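You operate a simulated robot arm through the tools that you are given. There is no shell and no other tool. Be economical: measure what you need, move in short steps, check, and stop when the job is done.

You run a simulated robot arm. Do the job below in one go: nothing can be reset, and whatever is moved stays where it is left.

Task
The jam is cleared: release the emergency stop and restart the packer at 10 packs a minute.
Fine: set the speed dial before the start; one press of reset, then one of start; change no other control.

The check looks at the end state, three seconds after you hand in, the way a careful person would. Anything else that was tipped, shoved, dropped, spilled or broken makes it a failure.

Robot
A 7-joint arm with a two-finger parallel gripper, hanging from a carriage that runs on a gantry, over the field with the corners [-65.9, -113.9], [62.1, -116], [65.9, 113.9], [-62.1, 116] (x, y) and turns from -321 to 367 degrees about z. Base frame: it is fixed where the carriage stands at the start and does not move with it; the origin is on the floor, on the carriage's upright axis, x ahead of it, y to its left, z up. Units: cm, degrees, N and s.
With the tool pointing down near the work surface it reaches from about 10 to 30 cm from the robot's upright axis, wherever it stands. Its first joint turns from -143.0 to 143.0 degrees. Places, roughly: apple bottle [150, 0, 50]; black tub [150, 225, 100]; brass tap [130, -80, 60]; control panel [100, 30, 130]; crumpled cardboard [175, -50, 100]; flap folder [175, 125, 100]; glue heat dial [130, 230, 80]; glue lump [150, 175, 100]; left nozzle cap [160, 190, 110]; middle nozzle cap [160, 180, 110]; orange tub [175, -50, 100]; packer air valve handle [120, -80, 90]; packer emergency stop button [90, 20, 130]; packer jog button [90, 30, 120]; packer main switch [130, -80, 120]; packer mode dial [100, 50, 130]. Payload 1.57 kg.
The tool frame sits at the grasp point between the pads (the TCP): z along the fingers, y along the line on which they close. The tips reach 3 cm beyond it. The gripper opens to 11 cm. The fingers are 2.4 cm wide and 1.2 cm thick; the gripper's body (4.8 by 11.2 cm) begins 7.8 cm behind the TCP.
Orientation is told as [roll, pitch, yaw] about the base's x, y, z axes, in that order, counted from this pose: with the fingers straight down and closing along the base's y, the tool's x points along the base's -x, its y along +y and its z along -z.

Tools
- The arm moves only by the tool step_arm. Its argument "motion" is a list of rows, each an object (a shift or turn left out is 0, a gripper value left out holds the last) with "jaw": the closure, from 0 (fully open) to 1 (shut); "xyz": the shift along the tool's x, y, z in cm, a list of three; "rotation": the turn, a rotation vector about the tool's x, y, z in degrees, a list of three. In form: [{"jaw": jaw, "xyz": [tx, ty, tz], "rotation": [wx, wy, wz]}, ...]. A call has 1 to 8 rows; each row is the pose to reach, as a shift and turn from the pose commanded when the call began, along the tool's axes at that moment. Rows are played at 5 a second. More than 5 cm and 8.6 degrees between two rows, or a gripper value outside its range, and nothing of the call is played. A pose out of reach is approached as far as the arm can. The call stops where the force on the tool passes 40 N (or 10 N more than at its start, if that is more) or the arm is blocked; 0.2 s more then pass. The fingers move at their own pace (about 4.5 cm/s each) and stop on an object; they squeeze with about 26 N. The grip force told is the motor's: it shows also when the fingers shut on nothing. Time passes only in rows, and 0.2 s behind the last, so rows that repeat a pose let the fingers close. The reply holds the time, the measured pose of the TCP, the force on the tool along the base axes, the opening and the grip force, in the units named above and with some noise, with the torque about the TCP (base axes, N m) and any sound that the robot's microphone picked up.
- Cameras (640 x 400 px; columns grow to the right, rows downward): "scene" is now at [27.84, 3.92, 186.56]; the picture's right is [0.60, -0.80, 0.00], its down [-0.60, -0.45, -0.66] and it looks along [0.53, 0.40, -0.75] (base axes); focal length 280 px, centre (320, 200). "wrist" rides on the gripper at [7, 1.6, -14.1] in the tool frame; the picture's right is [-0.23, 0.97, 0.00], its down [-0.86, -0.20, -0.48] and it looks along [-0.47, -0.11, 0.88] (tool axes); focal length 222 px, centre (320, 200). There is no depth. A picture from a camera that has moved, and an enlarged one, comes with that camera's place and axes in the base frame and with its lens. The place of the scene camera against the robot may be out by one fixed shift of up to 1.2 cm in any direction.
- get_image(camera): a new picture of that camera. It takes no simulated time.
- slide_trunk(by): slides the trunk up (or, below 0, down) by that many cm; the arm and the scene camera ride with it, the base frame stays. It gives what a move gives, with no picture.
- base_move(legs): drives the robot by 1 to 6 legs, each [ahead, left, turn to the left] in cm, cm and degrees, along the robot's own axes; the way and the turn of a leg run together, so that a leg with both is an arc; at most 150 cm and 180 degrees a leg. The arm and the cameras ride along, it lands a little off, and it stops where it bumps. It keeps to its track: a leg is cut to what the track allows. It gives what a move gives.
- head_to(pan, tilt): turns the head with the scene camera to pan (to the left, within 155 degrees either way) and tilt (down, from -29 to 69), counted from straight ahead of the robot. It gives what a move gives.
- inspect(camera, box): a new picture of the part [left, top, right, bottom] of that camera's present view, enlarged. It takes no simulated time.
- close_job(): hands the job in; it is judged then, once.

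Work in short steps. Places have to be worked out from the pictures, the camera data and where the tool is seen: move nearer, look again, correct. Check each grasp and each placing, and mend what went wrong. You have 120 turns and 78 pictures in all, those below and enlarged ones among them. Open the gripper and draw the arm clear of the work before you hand the job in, unless the task says otherwise; then end with one line.

The tools are called after "Request:" by a JSON object that holds its "name" and its "arguments". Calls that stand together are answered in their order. step_arm: Moves the arm, as the interface text tells. Its arguments: {"type":"object","properties":{"motion":{"type":"array"}},"required":["motion"]} The other tools are called the same way: slide_trunk (by) slides the trunk up or down; base_move (legs) drives the base; head_to (pan, tilt) turns the head that bears the scene camera; get_image (camera) takes a picture; inspect (camera, box) takes an enlarged picture of a part of a camera's view; close_job () hands the job in.

At the start:

```text
time_s: 0.0
eef_pos: [77.4, 14.37, 142.14]
orientation: [0.0, -0.1, 0.0]
wrist_force: [0.5, 0.1, 0.2]
torque: [0.0, 0.01, -0.01]
finger_gap: 11.02
grip_force: 0.1
trunk travel left (down, up): [-53.7, 5.8]
robot x, y, heading: [0.05, -0.15, -0.0]
head pan, tilt: [36.9, 48.7]
```

scene: 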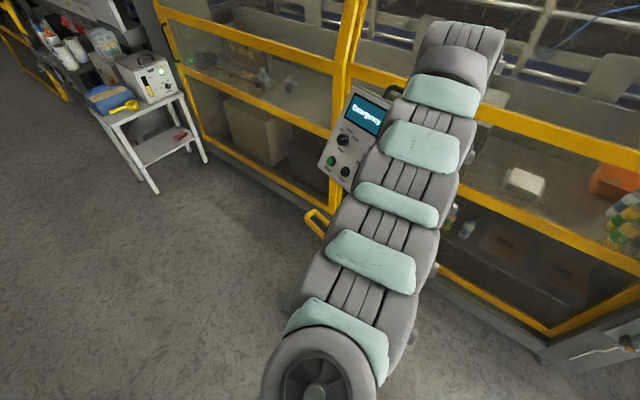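
wrist: 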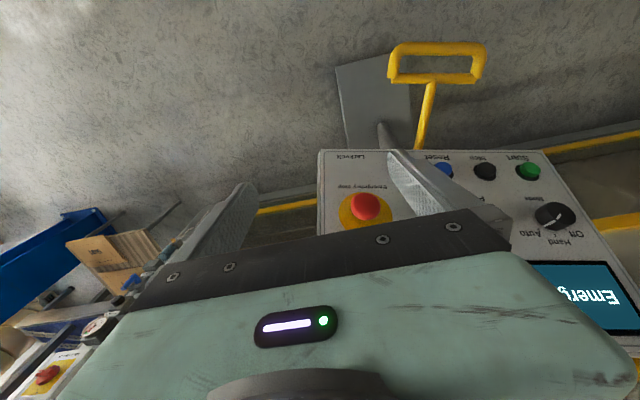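

The wrist view shows the panel with e-stop, reset, jog, start and dials. I enlarge it to read the labels.

Request:
{"name": "inspect", "arguments": {"camera": "wrist", "box": [310, 140, 640, 346]}}

Request:
{"name": "inspect", "arguments": {"camera": "scene", "box": [300, 80, 400, 200]}}

```text
1.94 times, centred on (475, 243) of wrist
camera zoom: at [70.37, 15.96, 156.42], right [0.23, 0.97, 0.0], down [0.86, -0.2, 0.48], along [0.47, -0.11, -0.88], focal length 431 px, centre (19, 117)
```

zoom: 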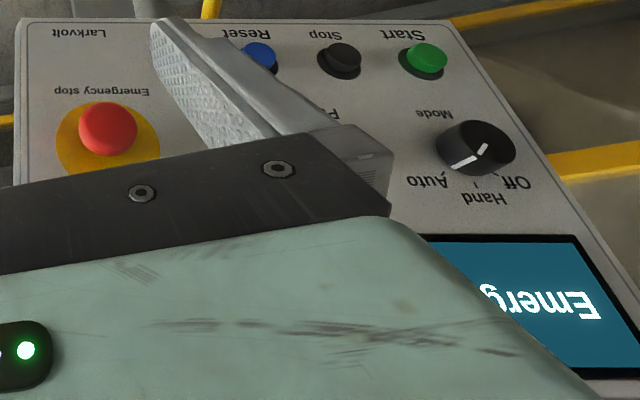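

```text
3.33 times, centred on (350, 140) of scene
camera zoom: at [27.84, 3.92, 186.56], right [0.6, -0.8, 0.0], down [-0.6, -0.45, -0.66], along [0.53, 0.4, -0.75], focal length 932 px, centre (220, 400)
```

zoom: 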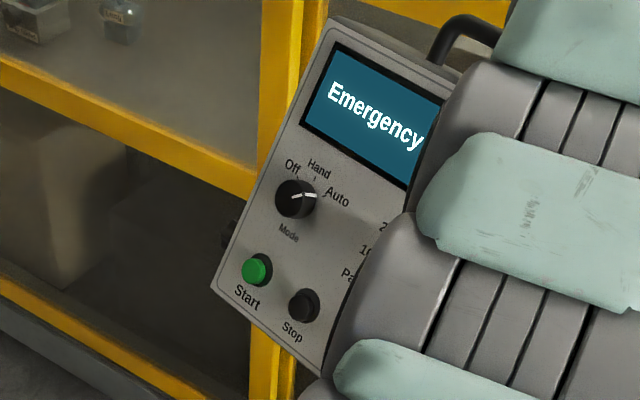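

I back the carriage off a little so the wrist camera sees the whole panel.

Request:
{"name": "base_move", "arguments": {"legs": [[-16, 12, 0]]}}

Request:
{"name": "get_image", "arguments": {"camera": "wrist"}}

Request:
{"name": "get_image", "arguments": {"camera": "scene"}}

```text
time_s: 1.6
eef_pos: [61.3, 26.38, 142.13]
orientation: [-0.1, 0.0, 0.0]
wrist_force: [-0.7, -0.3, -0.2]
torque: [0.02, -0.01, 0.0]
finger_gap: 11.0
grip_force: 0.0
trunk travel left (down, up): [-53.7, 5.8]
robot x, y, heading: [-16.23, 11.74, 0.3]
head pan, tilt: [36.9, 48.7]
```

```text
73 pictures are left
camera wrist: at [54.32, 27.89, 156.42], right [0.23, 0.97, 0.0], down [0.86, -0.2, 0.48], along [0.47, -0.11, -0.88], focal length 222 px, centre (320, 200)
```

wrist: 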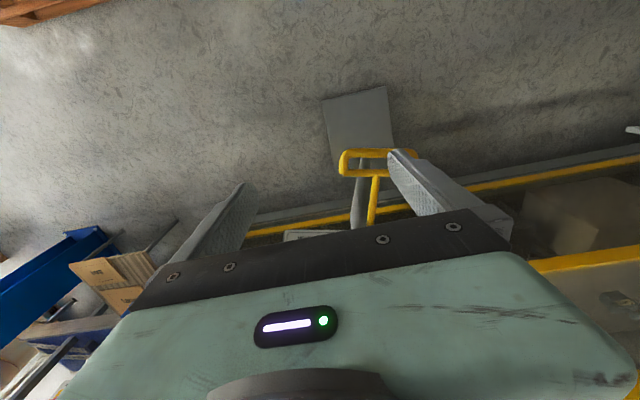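

```text
72 pictures are left
camera scene: at [11.78, 15.88, 186.56], right [0.6, -0.8, 0.0], down [-0.6, -0.45, -0.66], along [0.53, 0.4, -0.75], focal length 280 px, centre (320, 200)
```

scene: 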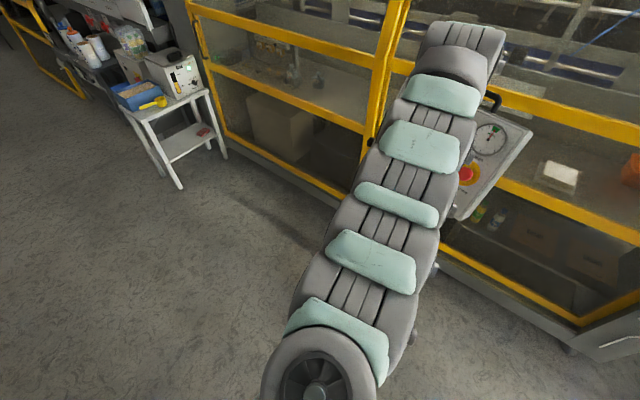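

The arm hides the panel. I drive further left and pan the head to the right for a clear scene view.

Request:
{"name": "base_move", "arguments": {"legs": [[0, 38, 0]]}}

Request:
{"name": "head_to", "arguments": {"pan": -16, "tilt": 36}}

Request:
{"name": "get_image", "arguments": {"camera": "scene"}}

```text
time_s: 4.0
eef_pos: [61.21, 64.78, 142.19]
orientation: [0.0, 0.1, 0.3]
wrist_force: [-0.2, -0.7, 0.7]
torque: [0.0, 0.04, 0.0]
finger_gap: 11.03
grip_force: 0.0
trunk travel left (down, up): [-53.7, 5.8]
robot x, y, heading: [-15.98, 49.97, 0.1]
head pan, tilt: [36.9, 48.7]
```

```text
time_s: 5.2
eef_pos: [61.21, 64.86, 142.09]
orientation: [0.1, 0.1, 0.3]
wrist_force: [-1.1, 0.3, -0.6]
torque: [-0.04, -0.02, 0.02]
finger_gap: 10.99
grip_force: 0.1
trunk travel left (down, up): [-53.7, 5.8]
robot x, y, heading: [-16.05, 49.93, 0.3]
head pan, tilt: [-16.0, 36.0]
```

```text
71 pictures are left
camera scene: at [13.84, 47.03, 188.4], right [-0.27, -0.96, 0.0], down [-0.57, 0.16, -0.81], along [0.78, -0.22, -0.59], focal length 280 px, centre (320, 200)
```

scene: 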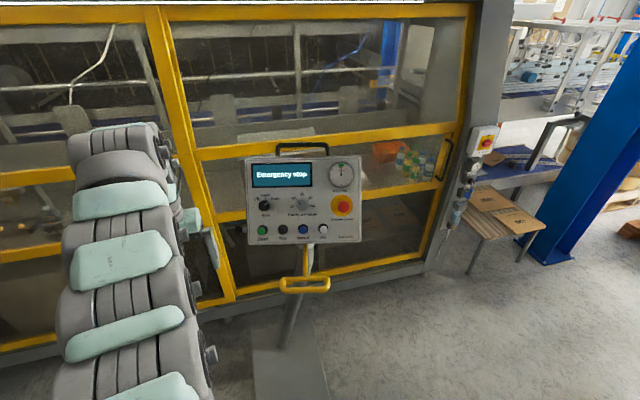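

Now the whole panel is visible; I enlarge it.

Request:
{"name": "inspect", "arguments": {"camera": "scene", "box": [235, 140, 375, 250]}}

```text
3.64 times, centred on (305, 195) of scene
camera zoom: at [13.84, 47.03, 188.4], right [-0.27, -0.96, 0.0], down [-0.57, 0.16, -0.81], along [0.78, -0.22, -0.59], focal length 1017 px, centre (374, 218)
```

zoom: 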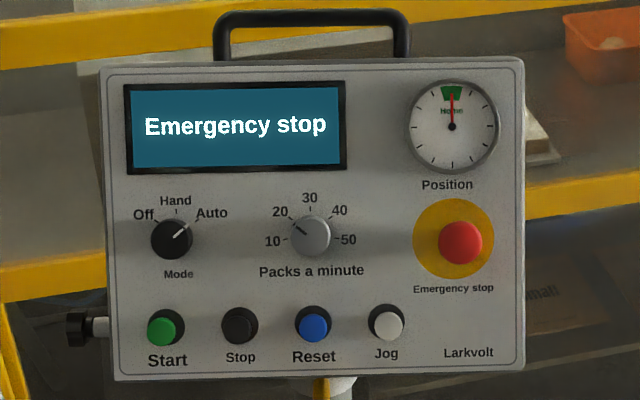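

Geometry from triangulation: the Start button is near (91, 46, 121.5), the mode dial (94.4, 44.5, 129) and the e-stop about (86, 18.5, 131). The panel is turned about -17.5° and leans back about 28°. The dial points at 20. I turn the carriage to square up with the panel and pitch the tool towards its normal, staying well away.

Request:
{"name": "base_move", "arguments": {"legs": [[-8, 0, -17.5]]}}

Request:
{"name": "step_arm", "arguments": {"motion": [{"rotation": [0, -7.75, 0]}, {"rotation": [0, -15.5, 0]}, {"rotation": [0, -23.25, 0]}, {"rotation": [0, -31, 0]}, {"rotation": [0, -38.75, 0]}, {"rotation": [0, -46.5, 0]}, {"rotation": [0, -54.25, 0]}, {"rotation": [0, -62, 0]}]}}

Request:
{"name": "get_image", "arguments": {"camera": "wrist"}}

Request:
{"name": "get_image", "arguments": {"camera": "scene"}}

```text
time_s: 6.6
eef_pos: [54.34, 42.19, 142.18]
orientation: [0.0, -0.1, -17.1]
wrist_force: [0.0, 0.1, 0.5]
torque: [-0.04, 0.01, -0.02]
finger_gap: 11.0
grip_force: 0.0
trunk travel left (down, up): [-53.7, 5.8]
robot x, y, heading: [-23.87, 51.2, -17.3]
head pan, tilt: [-16.0, 36.0]
```

```text
time_s: 8.4
eef_pos: [54.35, 42.21, 142.13]
orientation: [0.1, -62.0, -17.2]
wrist_force: [-0.3, -0.5, 0.8]
torque: [0.01, 0.03, -0.01]
finger_gap: 11.01
grip_force: 0.0
trunk travel left (down, up): [-53.7, 5.8]
robot x, y, heading: [-24.5, 50.71, -17.2]
head pan, tilt: [-16.0, 36.0]
```

```text
69 pictures are left
camera wrist: at [39.57, 48.31, 142.71], right [0.39, 0.9, 0.2], down [-0.08, -0.19, 0.98], along [0.92, -0.4, 0.0], focal length 222 px, centre (320, 200)
```

wrist: 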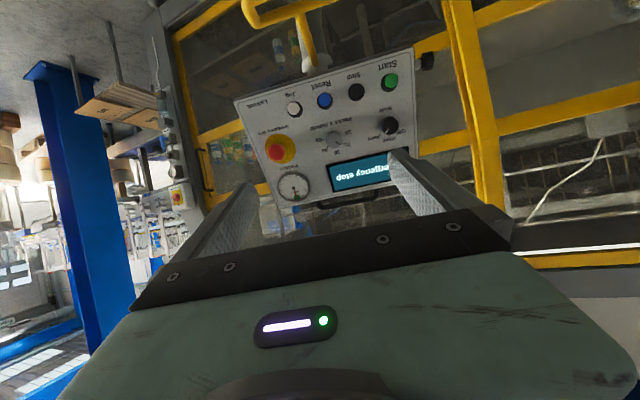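

```text
68 pictures are left
camera scene: at [3.96, 39.17, 188.4], right [-0.55, -0.84, 0.0], down [-0.49, 0.32, -0.81], along [0.68, -0.44, -0.59], focal length 280 px, centre (320, 200)
```

scene: 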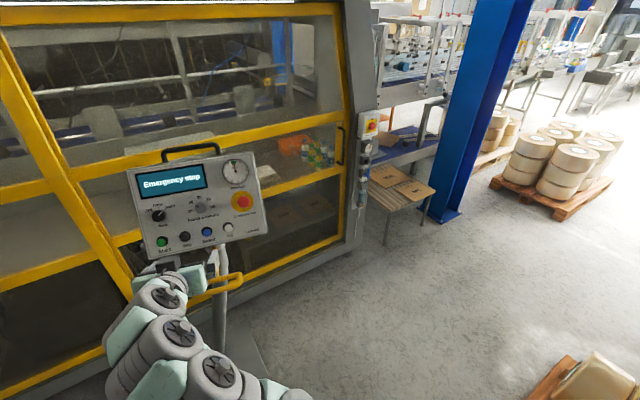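

The tool is now square to the panel. I enlarge the panel in the wrist view for precise bearings.

Request:
{"name": "inspect", "arguments": {"camera": "wrist", "box": [230, 40, 430, 215]}}

```text
2.29 times, centred on (330, 128) of wrist
camera zoom: at [39.57, 48.31, 142.71], right [0.39, 0.9, 0.2], down [-0.08, -0.19, 0.98], along [0.92, -0.4, 0.0], focal length 508 px, centre (297, 366)
```

zoom: 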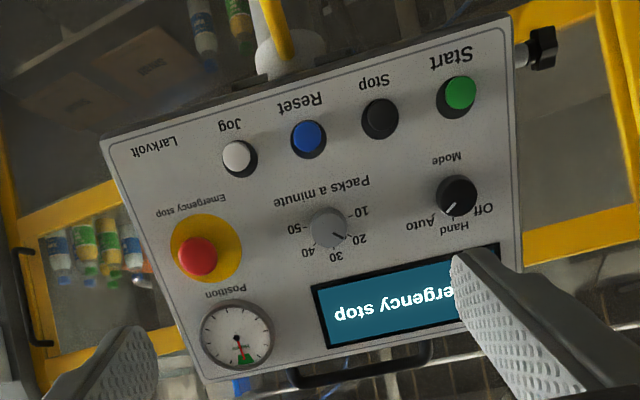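

Triangulating with the earlier wrist view puts the buttons about 41 cm ahead of the TCP along the tool axis. The speed dial is at tool offset (-6.3, +1.9). I drive about 22 cm closer along the tool axis, lined up with the dial, and narrow the jaw.

Request:
{"name": "base_move", "arguments": {"legs": [[22.4, 1.9, 0]]}}

Request:
{"name": "slide_trunk", "arguments": {"by": -4.8}}

Request:
{"name": "step_arm", "arguments": {"motion": [{"jaw": 0.36}, {"jaw": 0.36}]}}

Request:
{"name": "get_image", "arguments": {"camera": "wrist"}}

Request:
{"name": "get_image", "arguments": {"camera": "scene"}}

```text
time_s: 10.1
eef_pos: [76.12, 37.37, 142.19]
orientation: [0.0, -61.9, -17.2]
wrist_force: [-0.3, -0.3, 0.0]
torque: [0.0, 0.01, 0.02]
finger_gap: 11.01
grip_force: 0.0
trunk travel left (down, up): [-53.7, 5.8]
robot x, y, heading: [-2.24, 46.66, -17.0]
head pan, tilt: [-16.0, 36.0]
```

```text
time_s: 11.0
eef_pos: [76.11, 37.24, 137.29]
orientation: [0.0, -61.9, -17.2]
wrist_force: [-0.7, 0.5, -0.3]
torque: [0.0, -0.01, 0.01]
finger_gap: 10.97
grip_force: 0.1
trunk travel left (down, up): [-48.9, 10.6]
robot x, y, heading: [-2.12, 46.5, -17.4]
head pan, tilt: [-16.0, 36.0]
```

```text
time_s: 11.6
eef_pos: [76.1, 37.3, 137.34]
orientation: [0.0, -62.0, -17.1]
wrist_force: [-0.2, -0.4, 0.9]
torque: [0.0, 0.0, 0.02]
finger_gap: 7.06
grip_force: 0.0
trunk travel left (down, up): [-48.9, 10.6]
robot x, y, heading: [-2.08, 46.14, -17.2]
head pan, tilt: [-16.0, 36.0]
```

```text
66 pictures are left
camera wrist: at [61.46, 43.4, 137.92], right [0.39, 0.9, 0.2], down [-0.08, -0.18, 0.98], along [0.92, -0.4, 0.0], focal length 222 px, centre (320, 200)
```

wrist: 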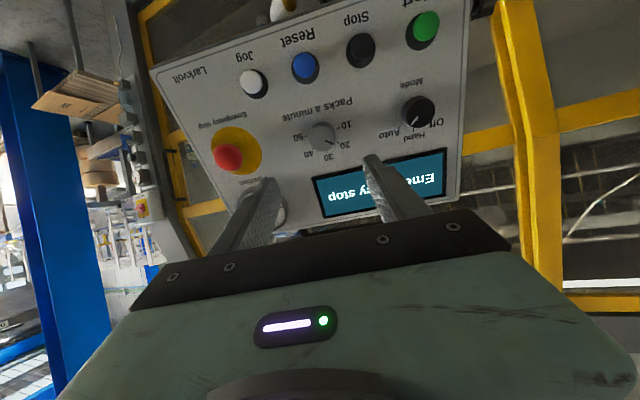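

```text
65 pictures are left
camera scene: at [25.82, 34.34, 183.6], right [-0.55, -0.84, 0.0], down [-0.49, 0.32, -0.81], along [0.68, -0.44, -0.59], focal length 280 px, centre (320, 200)
```

scene: 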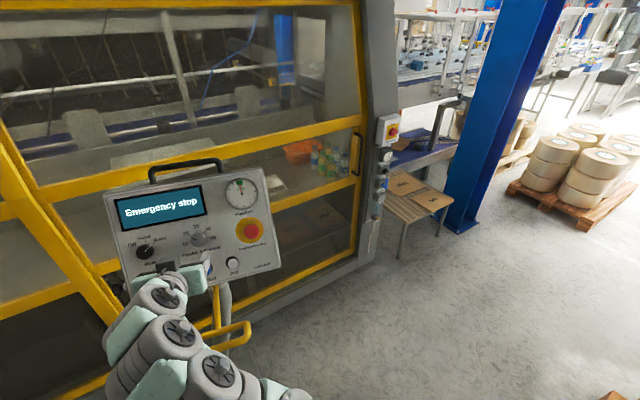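

The dial is centred at tool offset about (0, 0.1) with its face about 18 cm ahead of the TCP. I advance 12 cm and look again.

Request:
{"name": "step_arm", "arguments": {"motion": [{"xyz": [0, 0.1, 4]}, {"xyz": [0, 0.1, 8]}, {"xyz": [0, 0.1, 12]}]}}

Request:
{"name": "inspect", "arguments": {"camera": "wrist", "box": [160, 0, 480, 200]}}

```text
time_s: 12.4
eef_pos: [86.29, 34.28, 131.56]
orientation: [-0.2, -61.9, -17.0]
wrist_force: [-1.1, -0.1, -0.7]
torque: [-0.01, -0.01, -0.02]
finger_gap: 7.05
grip_force: 0.1
trunk travel left (down, up): [-48.9, 10.6]
robot x, y, heading: [-2.2, 46.55, -17.1]
head pan, tilt: [-16.0, 36.0]
```

```text
2.00 times, centred on (320, 100) of wrist
camera zoom: at [71.7, 40.45, 132.25], right [0.39, 0.9, 0.2], down [-0.08, -0.18, 0.98], along [0.92, -0.4, 0.0], focal length 444 px, centre (320, 400)
```

zoom: 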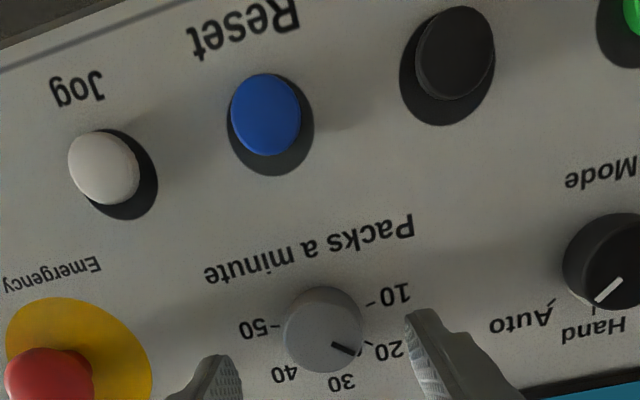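

The dial sits at offset about (0.25, 0.2), with its face roughly 6–8 cm ahead of the TCP. I advance 4.5 cm with that correction, stopping if it touches.

Request:
{"name": "step_arm", "arguments": {"motion": [{"xyz": [0.25, 0.2, 2]}, {"xyz": [0.25, 0.2, 3.3]}, {"xyz": [0.25, 0.2, 4.5]}]}}

Request:
{"name": "inspect", "arguments": {"camera": "wrist", "box": [160, 50, 480, 250]}}

Request:
{"name": "inspect", "arguments": {"camera": "scene", "box": [90, 160, 290, 300]}}

```text
time_s: 13.2
eef_pos: [90.14, 33.27, 129.07]
orientation: [-0.1, -61.9, -17.1]
wrist_force: [0.2, 0.1, -0.5]
torque: [0.0, 0.01, -0.01]
finger_gap: 7.06
grip_force: 0.1
trunk travel left (down, up): [-48.9, 10.6]
robot x, y, heading: [-2.03, 46.14, -17.5]
head pan, tilt: [-16.0, 36.0]
```

```text
2.00 times, centred on (320, 150) of wrist
camera zoom: at [75.41, 39.4, 129.81], right [0.39, 0.9, 0.2], down [-0.08, -0.18, 0.98], along [0.92, -0.4, 0.0], focal length 444 px, centre (320, 300)
```

zoom: 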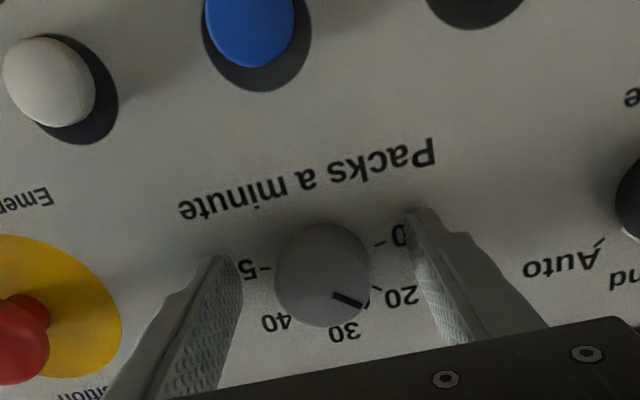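

```text
2.86 times, centred on (190, 230) of scene
camera zoom: at [25.82, 34.34, 183.6], right [-0.55, -0.84, 0.0], down [-0.49, 0.32, -0.81], along [0.68, -0.44, -0.59], focal length 799 px, centre (691, 114)
```

zoom: 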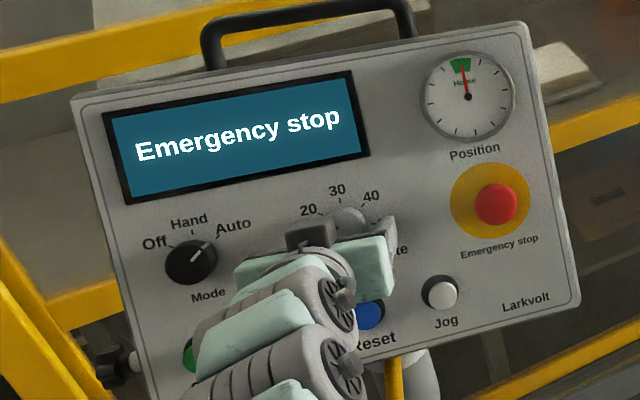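

The knob is between the fingers, with tips about 1 cm from the panel by my estimate. I make a small centring shift and close gently on it.

Request:
{"name": "step_arm", "arguments": {"motion": [{"xyz": [-0.35, 0, 0.2], "jaw": 0.36}, {"xyz": [-0.35, 0, 0.2], "jaw": 0.55}, {"xyz": [-0.35, 0, 0.2], "jaw": 0.75}, {"xyz": [-0.35, 0, 0.2], "jaw": 0.75}]}}

Request:
{"name": "inspect", "arguments": {"camera": "wrist", "box": [160, 50, 480, 250]}}

```text
time_s: 14.2
eef_pos: [90.36, 33.12, 129.38]
orientation: [0.0, -61.9, -17.2]
wrist_force: [0.7, 0.9, -0.3]
torque: [0.11, -0.05, 0.24]
finger_gap: 3.94
grip_force: 22.5
trunk travel left (down, up): [-48.9, 10.6]
robot x, y, heading: [-2.33, 46.54, -17.1]
head pan, tilt: [-16.0, 36.0]
```

```text
2.00 times, centred on (320, 150) of wrist
camera zoom: at [75.71, 39.33, 130.09], right [0.39, 0.9, 0.2], down [-0.08, -0.18, 0.98], along [0.92, -0.4, 0.0], focal length 444 px, centre (320, 300)
```

zoom: 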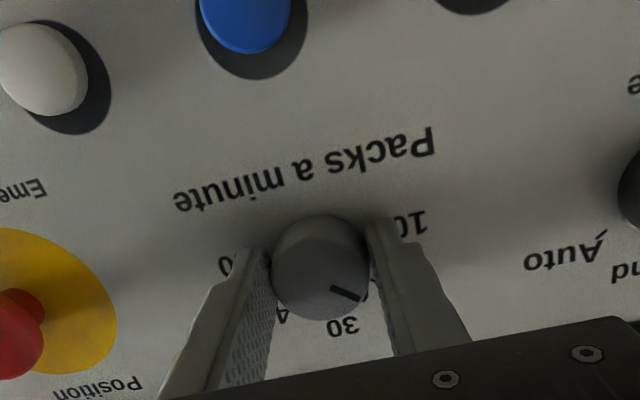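

The knob is held (gap 3.94). I turn it counter-clockwise, seen from the front, by 45° towards 10.

Request:
{"name": "step_arm", "arguments": {"motion": [{"rotation": [0, 0, -7.5]}, {"rotation": [0, 0, -15]}, {"rotation": [0, 0, -22.5]}, {"rotation": [0, 0, -30]}, {"rotation": [0, 0, -37.5]}, {"rotation": [0, 0, -45]}, {"rotation": [0, 0, -45]}]}}

Request:
{"name": "inspect", "arguments": {"camera": "wrist", "box": [160, 50, 480, 250]}}

Request:
{"name": "inspect", "arguments": {"camera": "scene", "box": [90, 160, 290, 300]}}

```text
time_s: 15.8
eef_pos: [90.3, 32.81, 129.45]
orientation: [-53.0, -38.4, 47.6]
wrist_force: [0.3, -7.8, 0.3]
torque: [0.2, 0.14, 0.3]
finger_gap: 3.93
grip_force: 44.3
trunk travel left (down, up): [-48.9, 10.6]
robot x, y, heading: [-2.24, 46.16, -16.9]
head pan, tilt: [-16.0, 36.0]
```

```text
2.00 times, centred on (320, 150) of wrist
camera zoom: at [74.45, 33.83, 130.96], right [0.01, 0.88, -0.47], down [0.07, 0.47, 0.88], along [1.0, -0.05, -0.05], focal length 444 px, centre (320, 300)
```

zoom: 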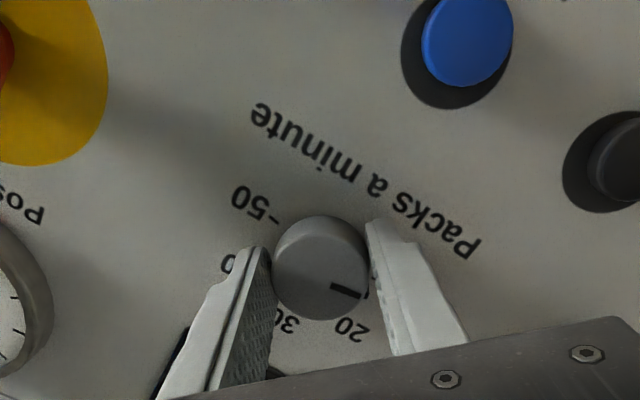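

```text
2.86 times, centred on (190, 230) of scene
camera zoom: at [25.82, 34.29, 183.62], right [-0.55, -0.84, 0.0], down [-0.49, 0.32, -0.81], along [0.68, -0.44, -0.59], focal length 799 px, centre (691, 114)
```

zoom: 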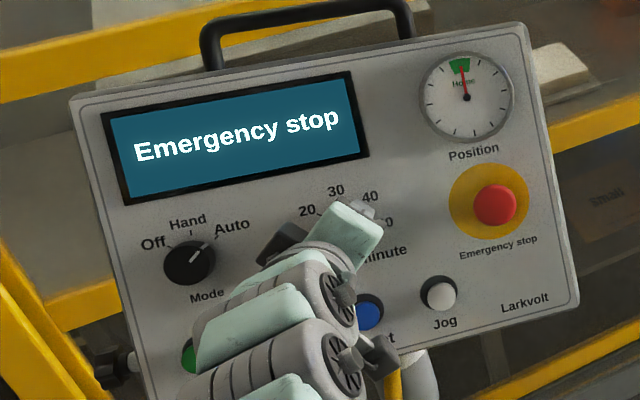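

The pointer seems to have snapped towards 10. I open the jaw and back off to verify.

Request:
{"name": "step_arm", "arguments": {"motion": [{"jaw": 0.5}, {"jaw": 0.36}, {"jaw": 0.36}, {"jaw": 0.36, "xyz": [0, 0, -3]}, {"jaw": 0.36, "xyz": [0, 0, -7]}]}}

Request:
{"name": "inspect", "arguments": {"camera": "wrist", "box": [160, 0, 480, 200]}}

```text
time_s: 17.0
eef_pos: [84.48, 34.93, 132.91]
orientation: [-53.1, -38.7, 47.8]
wrist_force: [0.2, -0.3, 1.2]
torque: [-0.01, 0.01, -0.01]
finger_gap: 7.04
grip_force: 0.0
trunk travel left (down, up): [-48.9, 10.6]
robot x, y, heading: [-2.03, 46.44, -17.0]
head pan, tilt: [-16.0, 36.0]
```

```text
2.00 times, centred on (320, 100) of wrist
camera zoom: at [68.62, 35.97, 134.3], right [0.01, 0.88, -0.47], down [0.07, 0.46, 0.88], along [1.0, -0.04, -0.05], focal length 444 px, centre (320, 400)
```

zoom: 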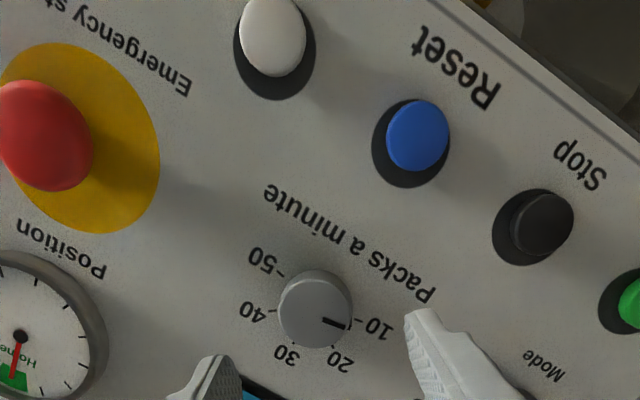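

I enlarge the dial to check the pointer against the tick.

Request:
{"name": "inspect", "arguments": {"camera": "wrist", "box": [280, 115, 370, 195]}}

Request:
{"name": "inspect", "arguments": {"camera": "scene", "box": [160, 200, 250, 260]}}

```text
5.00 times, centred on (325, 155) of wrist
camera zoom: at [68.62, 35.97, 134.3], right [0.01, 0.88, -0.47], down [0.07, 0.46, 0.88], along [1.0, -0.04, -0.05], focal length 1111 px, centre (295, 425)
```

zoom: 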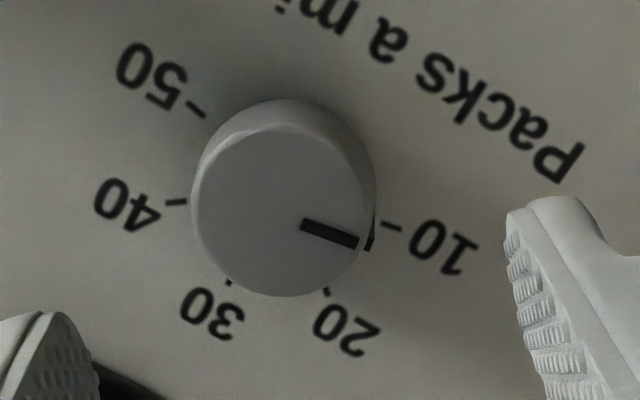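

```text
6.67 times, centred on (205, 230) of scene
camera zoom: at [25.83, 34.35, 183.61], right [-0.55, -0.84, 0.0], down [-0.49, 0.32, -0.81], along [0.68, -0.44, -0.59], focal length 1865 px, centre (1087, 0)
```

zoom: 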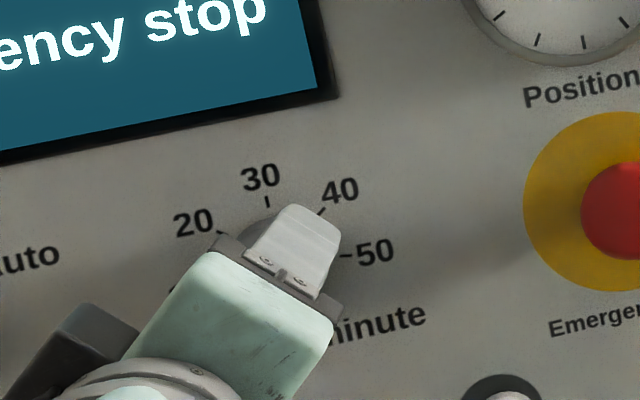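

The pointer lines up with the 10 tick (the marks are about 50° apart and the knob snapped in). Next I back off 4 cm more and shift right about 14.2 cm to stand before the e-stop.

Request:
{"name": "step_arm", "arguments": {"motion": [{"xyz": [0, 0, -4]}]}}

Request:
{"name": "base_move", "arguments": {"legs": [[0, -14.2, 0]]}}

Request:
{"name": "inspect", "arguments": {"camera": "wrist", "box": [160, 0, 480, 200]}}

Request:
{"name": "get_image", "arguments": {"camera": "scene"}}

```text
time_s: 17.4
eef_pos: [81.23, 36.04, 134.44]
orientation: [-52.8, -38.5, 47.6]
wrist_force: [1.3, -0.7, -0.2]
torque: [0.01, 0.02, 0.03]
finger_gap: 7.03
grip_force: 0.1
trunk travel left (down, up): [-48.9, 10.6]
robot x, y, heading: [-2.52, 46.7, -17.1]
head pan, tilt: [-16.0, 36.0]
```

```text
time_s: 18.8
eef_pos: [77.06, 22.22, 134.62]
orientation: [-53.0, -38.5, 47.5]
wrist_force: [-0.2, 0.2, 0.4]
torque: [0.01, 0.0, 0.02]
finger_gap: 7.04
grip_force: 0.1
trunk travel left (down, up): [-48.9, 10.6]
robot x, y, heading: [-6.68, 32.84, -17.2]
head pan, tilt: [-16.0, 36.0]
```

```text
2.00 times, centred on (320, 100) of wrist
camera zoom: at [61.14, 23.21, 136.0], right [0.02, 0.88, -0.47], down [0.07, 0.46, 0.88], along [1.0, -0.05, -0.05], focal length 444 px, centre (320, 400)
```

zoom: 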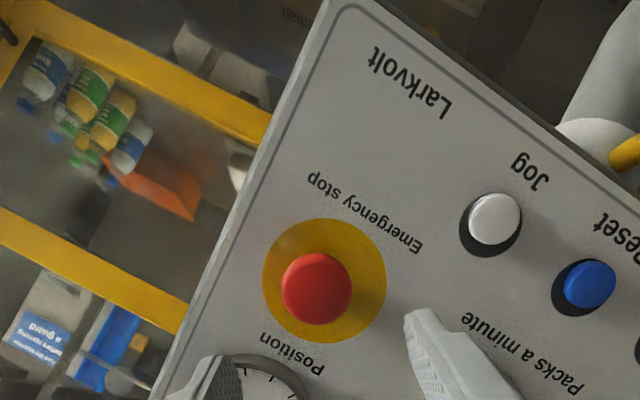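

```text
54 pictures are left
camera scene: at [21.57, 20.68, 183.6], right [-0.55, -0.84, 0.0], down [-0.49, 0.32, -0.81], along [0.68, -0.44, -0.59], focal length 280 px, centre (320, 200)
```

scene: 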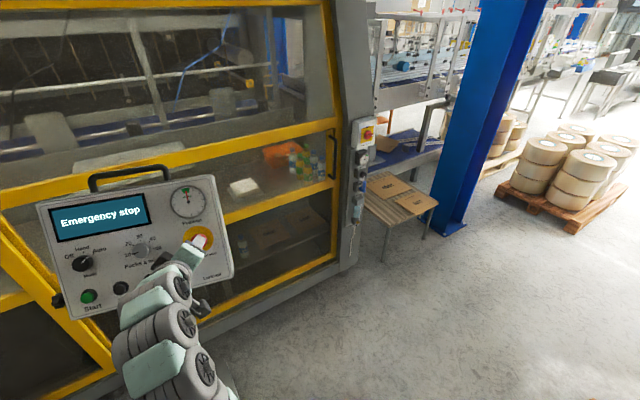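

The dial is now visible in the scene view, so I check its reading and look closely at the e-stop.

Request:
{"name": "inspect", "arguments": {"camera": "scene", "box": [110, 220, 180, 280]}}

Request:
{"name": "inspect", "arguments": {"camera": "wrist", "box": [280, 100, 370, 180]}}

```text
6.67 times, centred on (145, 250) of scene
camera zoom: at [21.57, 20.68, 183.6], right [-0.55, -0.84, 0.0], down [-0.49, 0.32, -0.81], along [0.68, -0.44, -0.59], focal length 1865 px, centre (1487, -133)
```

zoom: 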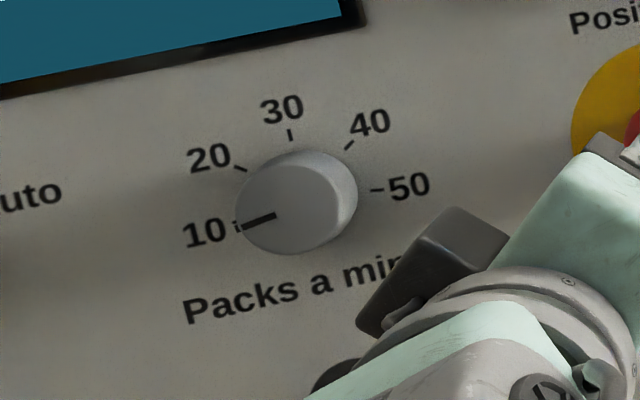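

```text
5.00 times, centred on (325, 140) of wrist
camera zoom: at [61.14, 23.21, 136.0], right [0.02, 0.88, -0.47], down [0.07, 0.46, 0.88], along [1.0, -0.05, -0.05], focal length 1111 px, centre (295, 500)
```

zoom: 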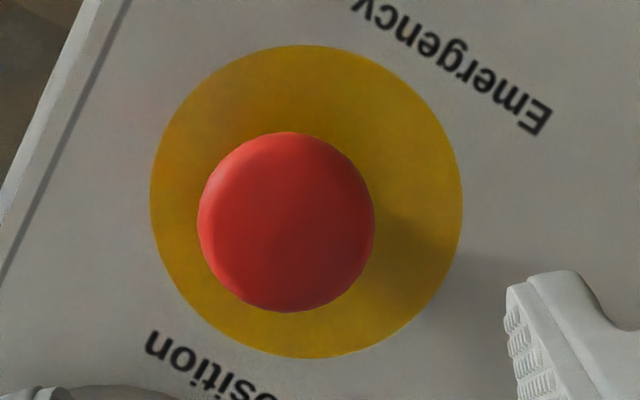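

The dial clearly reads 10. The e-stop mushroom is at tool offset about (0.6, -0.15) and about 12 cm ahead; I advance 7.5 cm and recheck.

Request:
{"name": "step_arm", "arguments": {"motion": [{"xyz": [0.6, -0.15, 4]}, {"xyz": [0.6, -0.15, 7.5]}]}}

Request:
{"name": "inspect", "arguments": {"camera": "wrist", "box": [160, 50, 480, 250]}}

Request:
{"name": "inspect", "arguments": {"camera": "scene", "box": [130, 170, 270, 290]}}

```text
time_s: 19.4
eef_pos: [82.87, 19.85, 130.44]
orientation: [-52.8, -38.5, 47.4]
wrist_force: [-0.5, 0.3, -0.3]
torque: [-0.02, -0.01, 0.0]
finger_gap: 7.05
grip_force: 0.0
trunk travel left (down, up): [-48.9, 10.6]
robot x, y, heading: [-6.27, 32.45, -16.9]
head pan, tilt: [-16.0, 36.0]
```

```text
2.00 times, centred on (320, 150) of wrist
camera zoom: at [67.0, 20.79, 131.94], right [0.02, 0.88, -0.47], down [0.07, 0.46, 0.88], along [1.0, -0.05, -0.06], focal length 444 px, centre (320, 300)
```

zoom: 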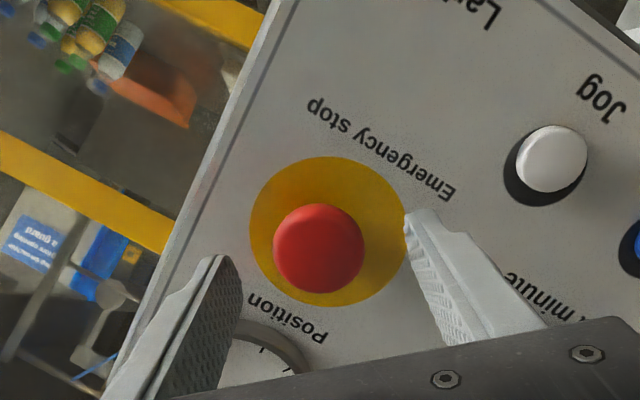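

```text
3.33 times, centred on (200, 230) of scene
camera zoom: at [21.57, 20.67, 183.6], right [-0.55, -0.84, 0.0], down [-0.49, 0.32, -0.81], along [0.68, -0.44, -0.59], focal length 932 px, centre (720, 100)
```

zoom: 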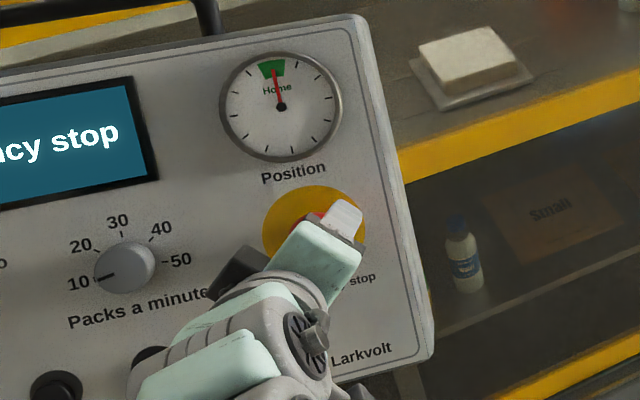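

The mushroom's face is about level with the fingertips, centred within 0.3 cm. I advance 1.7 cm and close on it.

Request:
{"name": "step_arm", "arguments": {"motion": [{"xyz": [0.3, 0, 1], "jaw": 0.36}, {"xyz": [0.3, 0, 1.7], "jaw": 0.36}, {"xyz": [0.3, 0, 1.7], "jaw": 0.5}, {"xyz": [0.3, 0, 1.7], "jaw": 0.75}, {"xyz": [0.3, 0, 1.7], "jaw": 0.75}]}}

Request:
{"name": "inspect", "arguments": {"camera": "wrist", "box": [160, 50, 480, 250]}}

```text
time_s: 20.6
eef_pos: [84.26, 19.21, 129.82]
orientation: [-53.1, -38.6, 47.5]
wrist_force: [1.4, -3.5, 1.4]
torque: [0.03, -0.09, -0.18]
finger_gap: 4.26
grip_force: 24.2
trunk travel left (down, up): [-48.9, 10.6]
robot x, y, heading: [-6.42, 32.41, -17.2]
head pan, tilt: [-16.0, 36.0]
```

```text
2.00 times, centred on (320, 150) of wrist
camera zoom: at [68.4, 20.11, 131.18], right [0.02, 0.88, -0.47], down [0.07, 0.46, 0.88], along [1.0, -0.05, -0.05], focal length 444 px, centre (320, 300)
```

zoom: 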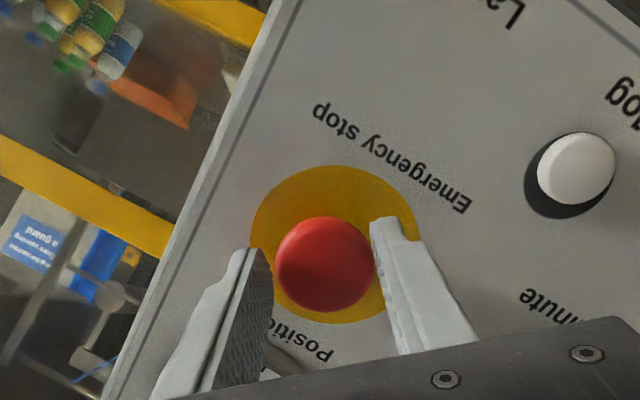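

The mushroom is gripped (gap 4.26). I twist it clockwise 45° to release it.

Request:
{"name": "step_arm", "arguments": {"motion": [{"rotation": [0, 0, 7.5]}, {"rotation": [0, 0, 15]}, {"rotation": [0, 0, 22.5]}, {"rotation": [0, 0, 30]}, {"rotation": [0, 0, 37.5]}, {"rotation": [0, 0, 45]}, {"rotation": [0, 0, 45]}]}}

Request:
{"name": "get_image", "arguments": {"camera": "scene"}}

Request:
{"name": "inspect", "arguments": {"camera": "wrist", "box": [160, 50, 480, 250]}}

```text
time_s: 22.2
eef_pos: [84.39, 19.61, 129.76]
orientation: [0.7, -61.9, -17.8]
wrist_force: [-0.4, 15.1, -3.7]
torque: [0.33, 0.0, 0.6]
finger_gap: 4.28
grip_force: 45.2
trunk travel left (down, up): [-48.9, 10.6]
robot x, y, heading: [-6.39, 32.95, -17.3]
head pan, tilt: [-16.0, 36.0]
```

```text
48 pictures are left
camera scene: at [21.56, 20.77, 183.57], right [-0.55, -0.84, 0.0], down [-0.49, 0.32, -0.81], along [0.68, -0.44, -0.59], focal length 280 px, centre (320, 200)
```

scene: 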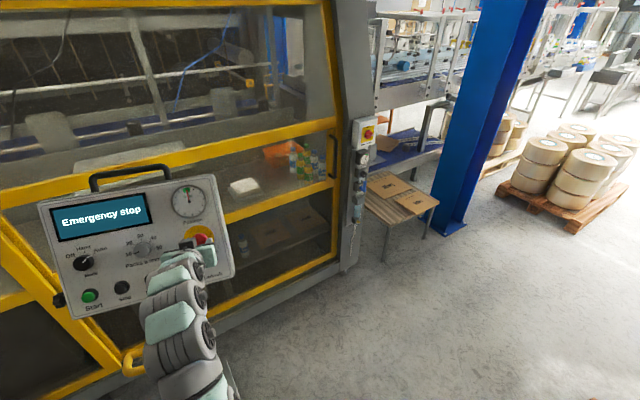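

```text
2.00 times, centred on (320, 150) of wrist
camera zoom: at [69.67, 25.85, 130.34], right [0.39, 0.9, 0.21], down [-0.08, -0.19, 0.98], along [0.92, -0.4, 0.0], focal length 444 px, centre (320, 300)
```

zoom: 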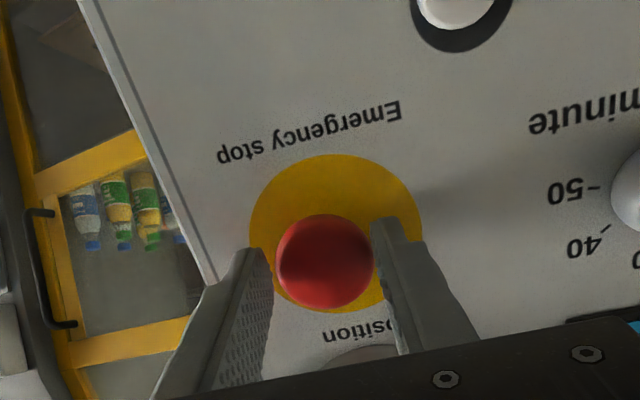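

Nothing popped yet and there is little torque about the axis. While still holding it, I try a gentle pull outward.

Request:
{"name": "step_arm", "arguments": {"motion": [{"xyz": [0, 0, -0.4]}, {"xyz": [0, 0, -0.8]}, {"xyz": [0, 0, -1.2]}, {"xyz": [0, 0, -1.2]}]}}

Request:
{"name": "inspect", "arguments": {"camera": "wrist", "box": [160, 50, 480, 250]}}

```text
time_s: 23.1
eef_pos: [83.6, 19.92, 130.18]
orientation: [0.2, -61.7, -17.3]
wrist_force: [18.9, -0.2, -7.7]
torque: [0.22, -0.52, 0.29]
finger_gap: 4.27
grip_force: 45.0
trunk travel left (down, up): [-48.9, 10.6]
robot x, y, heading: [-6.24, 32.92, -17.5]
head pan, tilt: [-16.0, 36.0]
stopped in row 4: the force on the tool passed its limit at 41 N (the readings are from after the stop); the commanded pose is now the measured one
```

```text
2.00 times, centred on (320, 150) of wrist
camera zoom: at [68.88, 26.0, 130.85], right [0.39, 0.9, 0.2], down [-0.07, -0.19, 0.98], along [0.92, -0.39, -0.01], focal length 444 px, centre (320, 300)
```

zoom: 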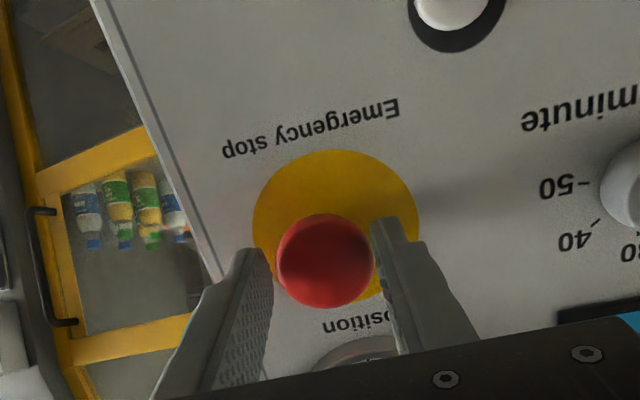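

The head came out about 0.9 cm with the gripper. I open the jaw and back off to see whether it stays out.

Request:
{"name": "step_arm", "arguments": {"motion": [{"jaw": 0.6}, {"jaw": 0.36}, {"jaw": 0.36}, {"jaw": 0.36, "xyz": [0, 0, -4]}, {"jaw": 0.36, "xyz": [0, 0, -8]}]}}

Request:
{"name": "inspect", "arguments": {"camera": "wrist", "box": [160, 0, 480, 200]}}

Request:
{"name": "inspect", "arguments": {"camera": "scene", "box": [30, 160, 250, 320]}}

```text
time_s: 24.3
eef_pos: [76.69, 21.69, 134.0]
orientation: [-0.1, -61.6, -17.2]
wrist_force: [-0.3, -0.7, 0.8]
torque: [0.03, -0.01, 0.01]
finger_gap: 7.02
grip_force: 0.0
trunk travel left (down, up): [-48.9, 10.6]
robot x, y, heading: [-6.06, 33.08, -17.3]
head pan, tilt: [-16.0, 36.0]
```

```text
2.00 times, centred on (320, 100) of wrist
camera zoom: at [62.0, 27.95, 134.72], right [0.39, 0.9, 0.2], down [-0.07, -0.19, 0.98], along [0.92, -0.4, -0.01], focal length 444 px, centre (320, 400)
```

zoom: 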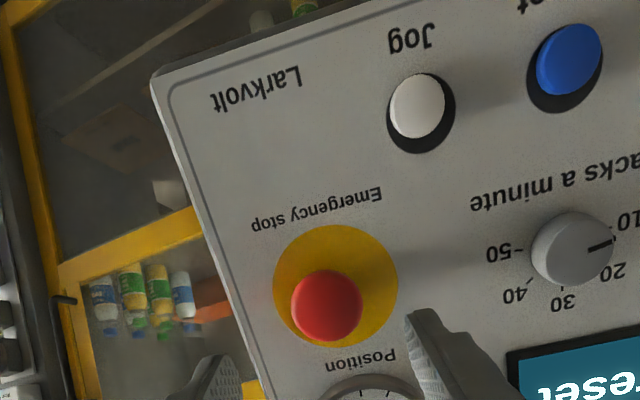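

```text
2.50 times, centred on (140, 240) of scene
camera zoom: at [21.62, 20.68, 183.6], right [-0.55, -0.84, 0.0], down [-0.49, 0.32, -0.81], along [0.68, -0.44, -0.59], focal length 699 px, centre (770, 100)
```

zoom: 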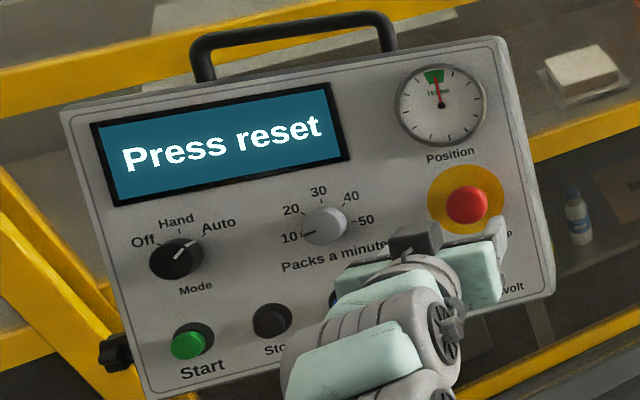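

Released: the display says "Press reset". I shut the fingers, drive left 14 cm and move 8.5 cm down the panel to stand before Reset.

Request:
{"name": "base_move", "arguments": {"legs": [[0, 14, 0]]}}

Request:
{"name": "step_arm", "arguments": {"motion": [{"xyz": [3, 0, 0], "jaw": 1}, {"xyz": [6, 0, 0], "jaw": 1}, {"xyz": [8.5, 0, 0], "jaw": 1}, {"xyz": [8.5, 0, 0], "jaw": 1}]}}

Request:
{"name": "inspect", "arguments": {"camera": "wrist", "box": [160, 0, 480, 200]}}

```text
time_s: 25.6
eef_pos: [80.89, 34.89, 134.05]
orientation: [0.0, -61.7, -17.2]
wrist_force: [0.5, -0.7, -0.3]
torque: [0.0, 0.03, 0.0]
finger_gap: 7.08
grip_force: 0.1
trunk travel left (down, up): [-48.9, 10.6]
robot x, y, heading: [-1.94, 46.23, -17.2]
head pan, tilt: [-16.0, 36.0]
```

```text
time_s: 26.6
eef_pos: [76.98, 36.11, 126.47]
orientation: [0.0, -61.7, -17.3]
wrist_force: [0.3, 0.5, 0.5]
torque: [-0.03, 0.0, -0.03]
finger_gap: 0.0
grip_force: 9.5
trunk travel left (down, up): [-48.9, 10.6]
robot x, y, heading: [-2.32, 45.87, -17.4]
head pan, tilt: [-16.0, 36.0]
```

```text
2.00 times, centred on (320, 100) of wrist
camera zoom: at [62.27, 42.27, 127.18], right [0.39, 0.9, 0.2], down [-0.07, -0.19, 0.98], along [0.92, -0.4, -0.01], focal length 444 px, centre (320, 400)
```

zoom: 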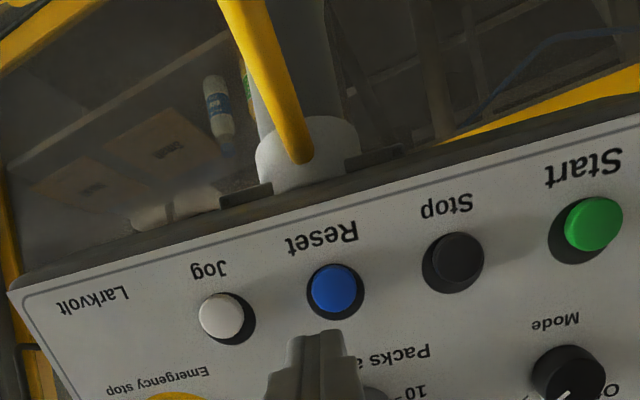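

Triangulated: the Reset top is about 27.4 cm from the camera, so the fingertips are about 10 cm short, with offset (0, +0.7). I advance 7.5 cm and recheck.

Request:
{"name": "step_arm", "arguments": {"motion": [{"xyz": [0, 0.7, 4]}, {"xyz": [0, 0.7, 7.5]}]}}

Request:
{"name": "inspect", "arguments": {"camera": "wrist", "box": [160, 50, 480, 250]}}

```text
time_s: 27.2
eef_pos: [83.65, 34.95, 122.78]
orientation: [0.0, -61.6, -17.2]
wrist_force: [0.1, -0.4, -0.5]
torque: [0.0, -0.03, -0.01]
finger_gap: 0.0
grip_force: 21.6
trunk travel left (down, up): [-48.9, 10.6]
robot x, y, heading: [-1.65, 46.18, -17.3]
head pan, tilt: [-16.0, 36.0]
```

```text
2.00 times, centred on (320, 150) of wrist
camera zoom: at [69.01, 40.99, 123.45], right [0.39, 0.9, 0.2], down [-0.07, -0.19, 0.98], along [0.92, -0.4, -0.01], focal length 444 px, centre (320, 300)
```

zoom: 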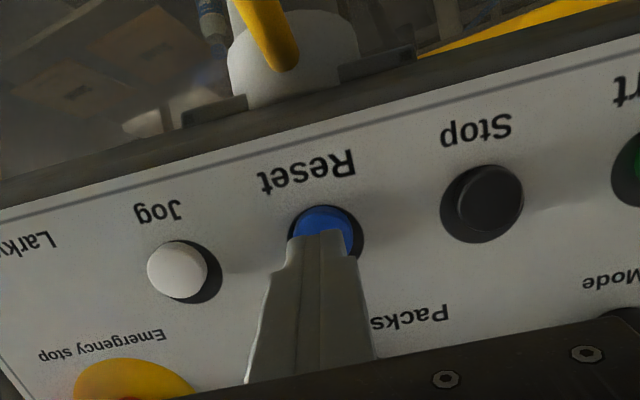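

Well centred, with the tips about 2.8 cm short of the button. I advance in small steps towards contact.

Request:
{"name": "step_arm", "arguments": {"motion": [{"xyz": [0, 0, 1.5]}, {"xyz": [0, 0, 2.3]}]}}

Request:
{"name": "inspect", "arguments": {"camera": "wrist", "box": [240, 80, 420, 200]}}

```text
time_s: 27.8
eef_pos: [85.4, 34.29, 121.72]
orientation: [0.0, -61.6, -17.2]
wrist_force: [-2.0, 0.1, 0.4]
torque: [0.03, 0.01, -0.02]
finger_gap: 0.0
grip_force: 20.4
trunk travel left (down, up): [-48.9, 10.6]
robot x, y, heading: [-2.12, 45.86, -17.4]
head pan, tilt: [-16.0, 36.0]
```

```text
3.33 times, centred on (330, 140) of wrist
camera zoom: at [70.82, 40.43, 122.48], right [0.39, 0.9, 0.2], down [-0.07, -0.19, 0.98], along [0.92, -0.4, -0.01], focal length 740 px, centre (287, 400)
```

zoom: 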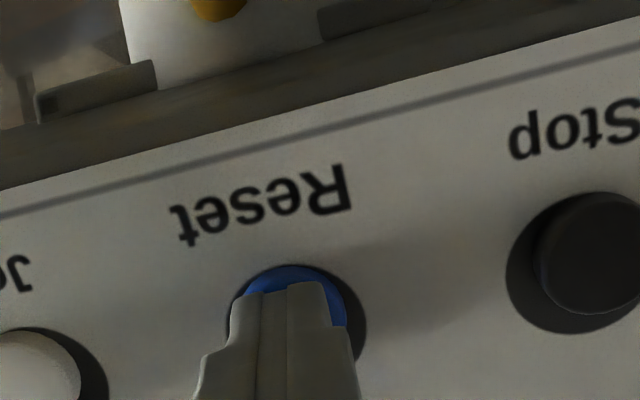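

Contact is imminent (-2 N). I press 0.6 cm further.

Request:
{"name": "step_arm", "arguments": {"motion": [{"xyz": [0, 0, 0.3]}, {"xyz": [0, 0, 0.6]}]}}

Request:
{"name": "inspect", "arguments": {"camera": "scene", "box": [60, 130, 300, 320]}}

```text
time_s: 28.4
eef_pos: [85.98, 34.18, 121.64]
orientation: [0.1, -61.5, -17.2]
wrist_force: [-12.2, 4.1, 3.3]
torque: [0.06, 0.19, 0.02]
finger_gap: 0.01
grip_force: 21.1
trunk travel left (down, up): [-48.9, 10.6]
robot x, y, heading: [-1.99, 45.76, -17.2]
head pan, tilt: [-16.0, 36.0]
heard: click
```

```text
2.11 times, centred on (180, 225) of scene
camera zoom: at [25.65, 33.81, 183.57], right [-0.55, -0.84, 0.0], down [-0.49, 0.32, -0.81], along [0.68, -0.44, -0.59], focal length 589 px, centre (615, 147)
```

zoom: 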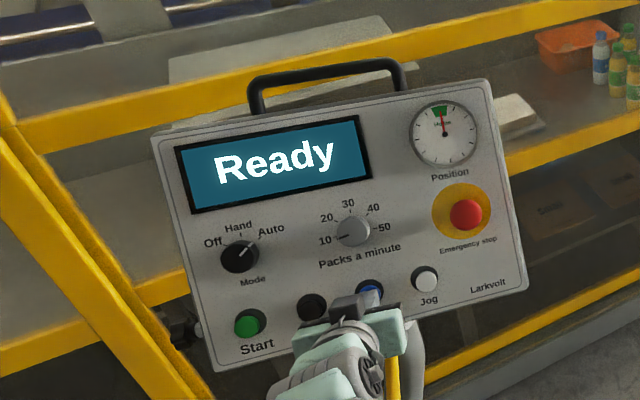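

A click was heard and the display reads "Ready". I retreat straight 9 cm, then drive left about 15 cm to Start.

Request:
{"name": "step_arm", "arguments": {"motion": [{"xyz": [0, 0, -4]}, {"xyz": [0, 0, -9]}]}}

Request:
{"name": "base_move", "arguments": {"legs": [[0, 15, 0]]}}

Request:
{"name": "inspect", "arguments": {"camera": "wrist", "box": [160, 0, 480, 200]}}

Request:
{"name": "get_image", "arguments": {"camera": "scene"}}

```text
time_s: 29.0
eef_pos: [77.98, 36.03, 126.07]
orientation: [0.0, -61.6, -17.2]
wrist_force: [-0.8, -0.5, -0.5]
torque: [0.0, 0.04, 0.0]
finger_gap: 0.01
grip_force: 21.1
trunk travel left (down, up): [-48.9, 10.6]
robot x, y, heading: [-1.94, 46.03, -17.2]
head pan, tilt: [-16.0, 36.0]
```

```text
time_s: 30.4
eef_pos: [82.46, 50.18, 126.02]
orientation: [0.0, -61.7, -17.3]
wrist_force: [-0.2, -0.8, 0.8]
torque: [0.01, 0.01, 0.01]
finger_gap: 0.01
grip_force: 21.2
trunk travel left (down, up): [-48.9, 10.6]
robot x, y, heading: [2.38, 60.12, -17.2]
head pan, tilt: [-16.0, 36.0]
```

```text
2.00 times, centred on (320, 100) of wrist
camera zoom: at [67.87, 56.48, 126.73], right [0.39, 0.9, 0.2], down [-0.07, -0.19, 0.98], along [0.92, -0.4, -0.01], focal length 444 px, centre (320, 400)
```

zoom: 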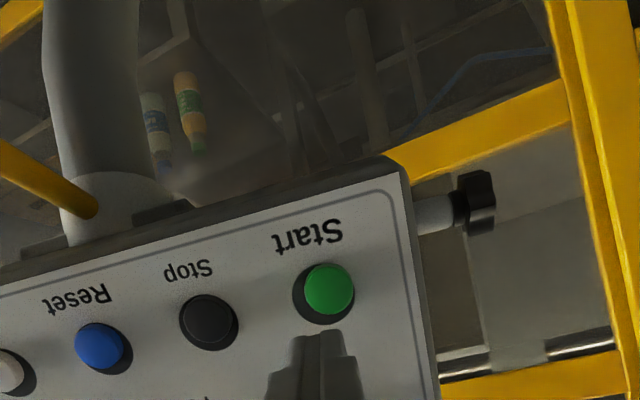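

```text
38 pictures are left
camera scene: at [30.15, 47.99, 183.6], right [-0.55, -0.84, 0.0], down [-0.49, 0.32, -0.81], along [0.68, -0.45, -0.59], focal length 280 px, centre (320, 200)
```

scene: 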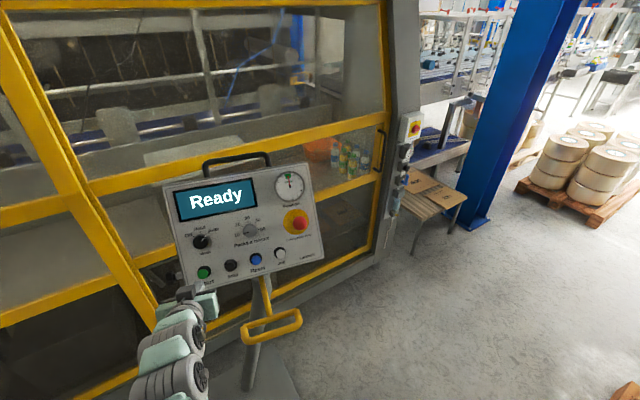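

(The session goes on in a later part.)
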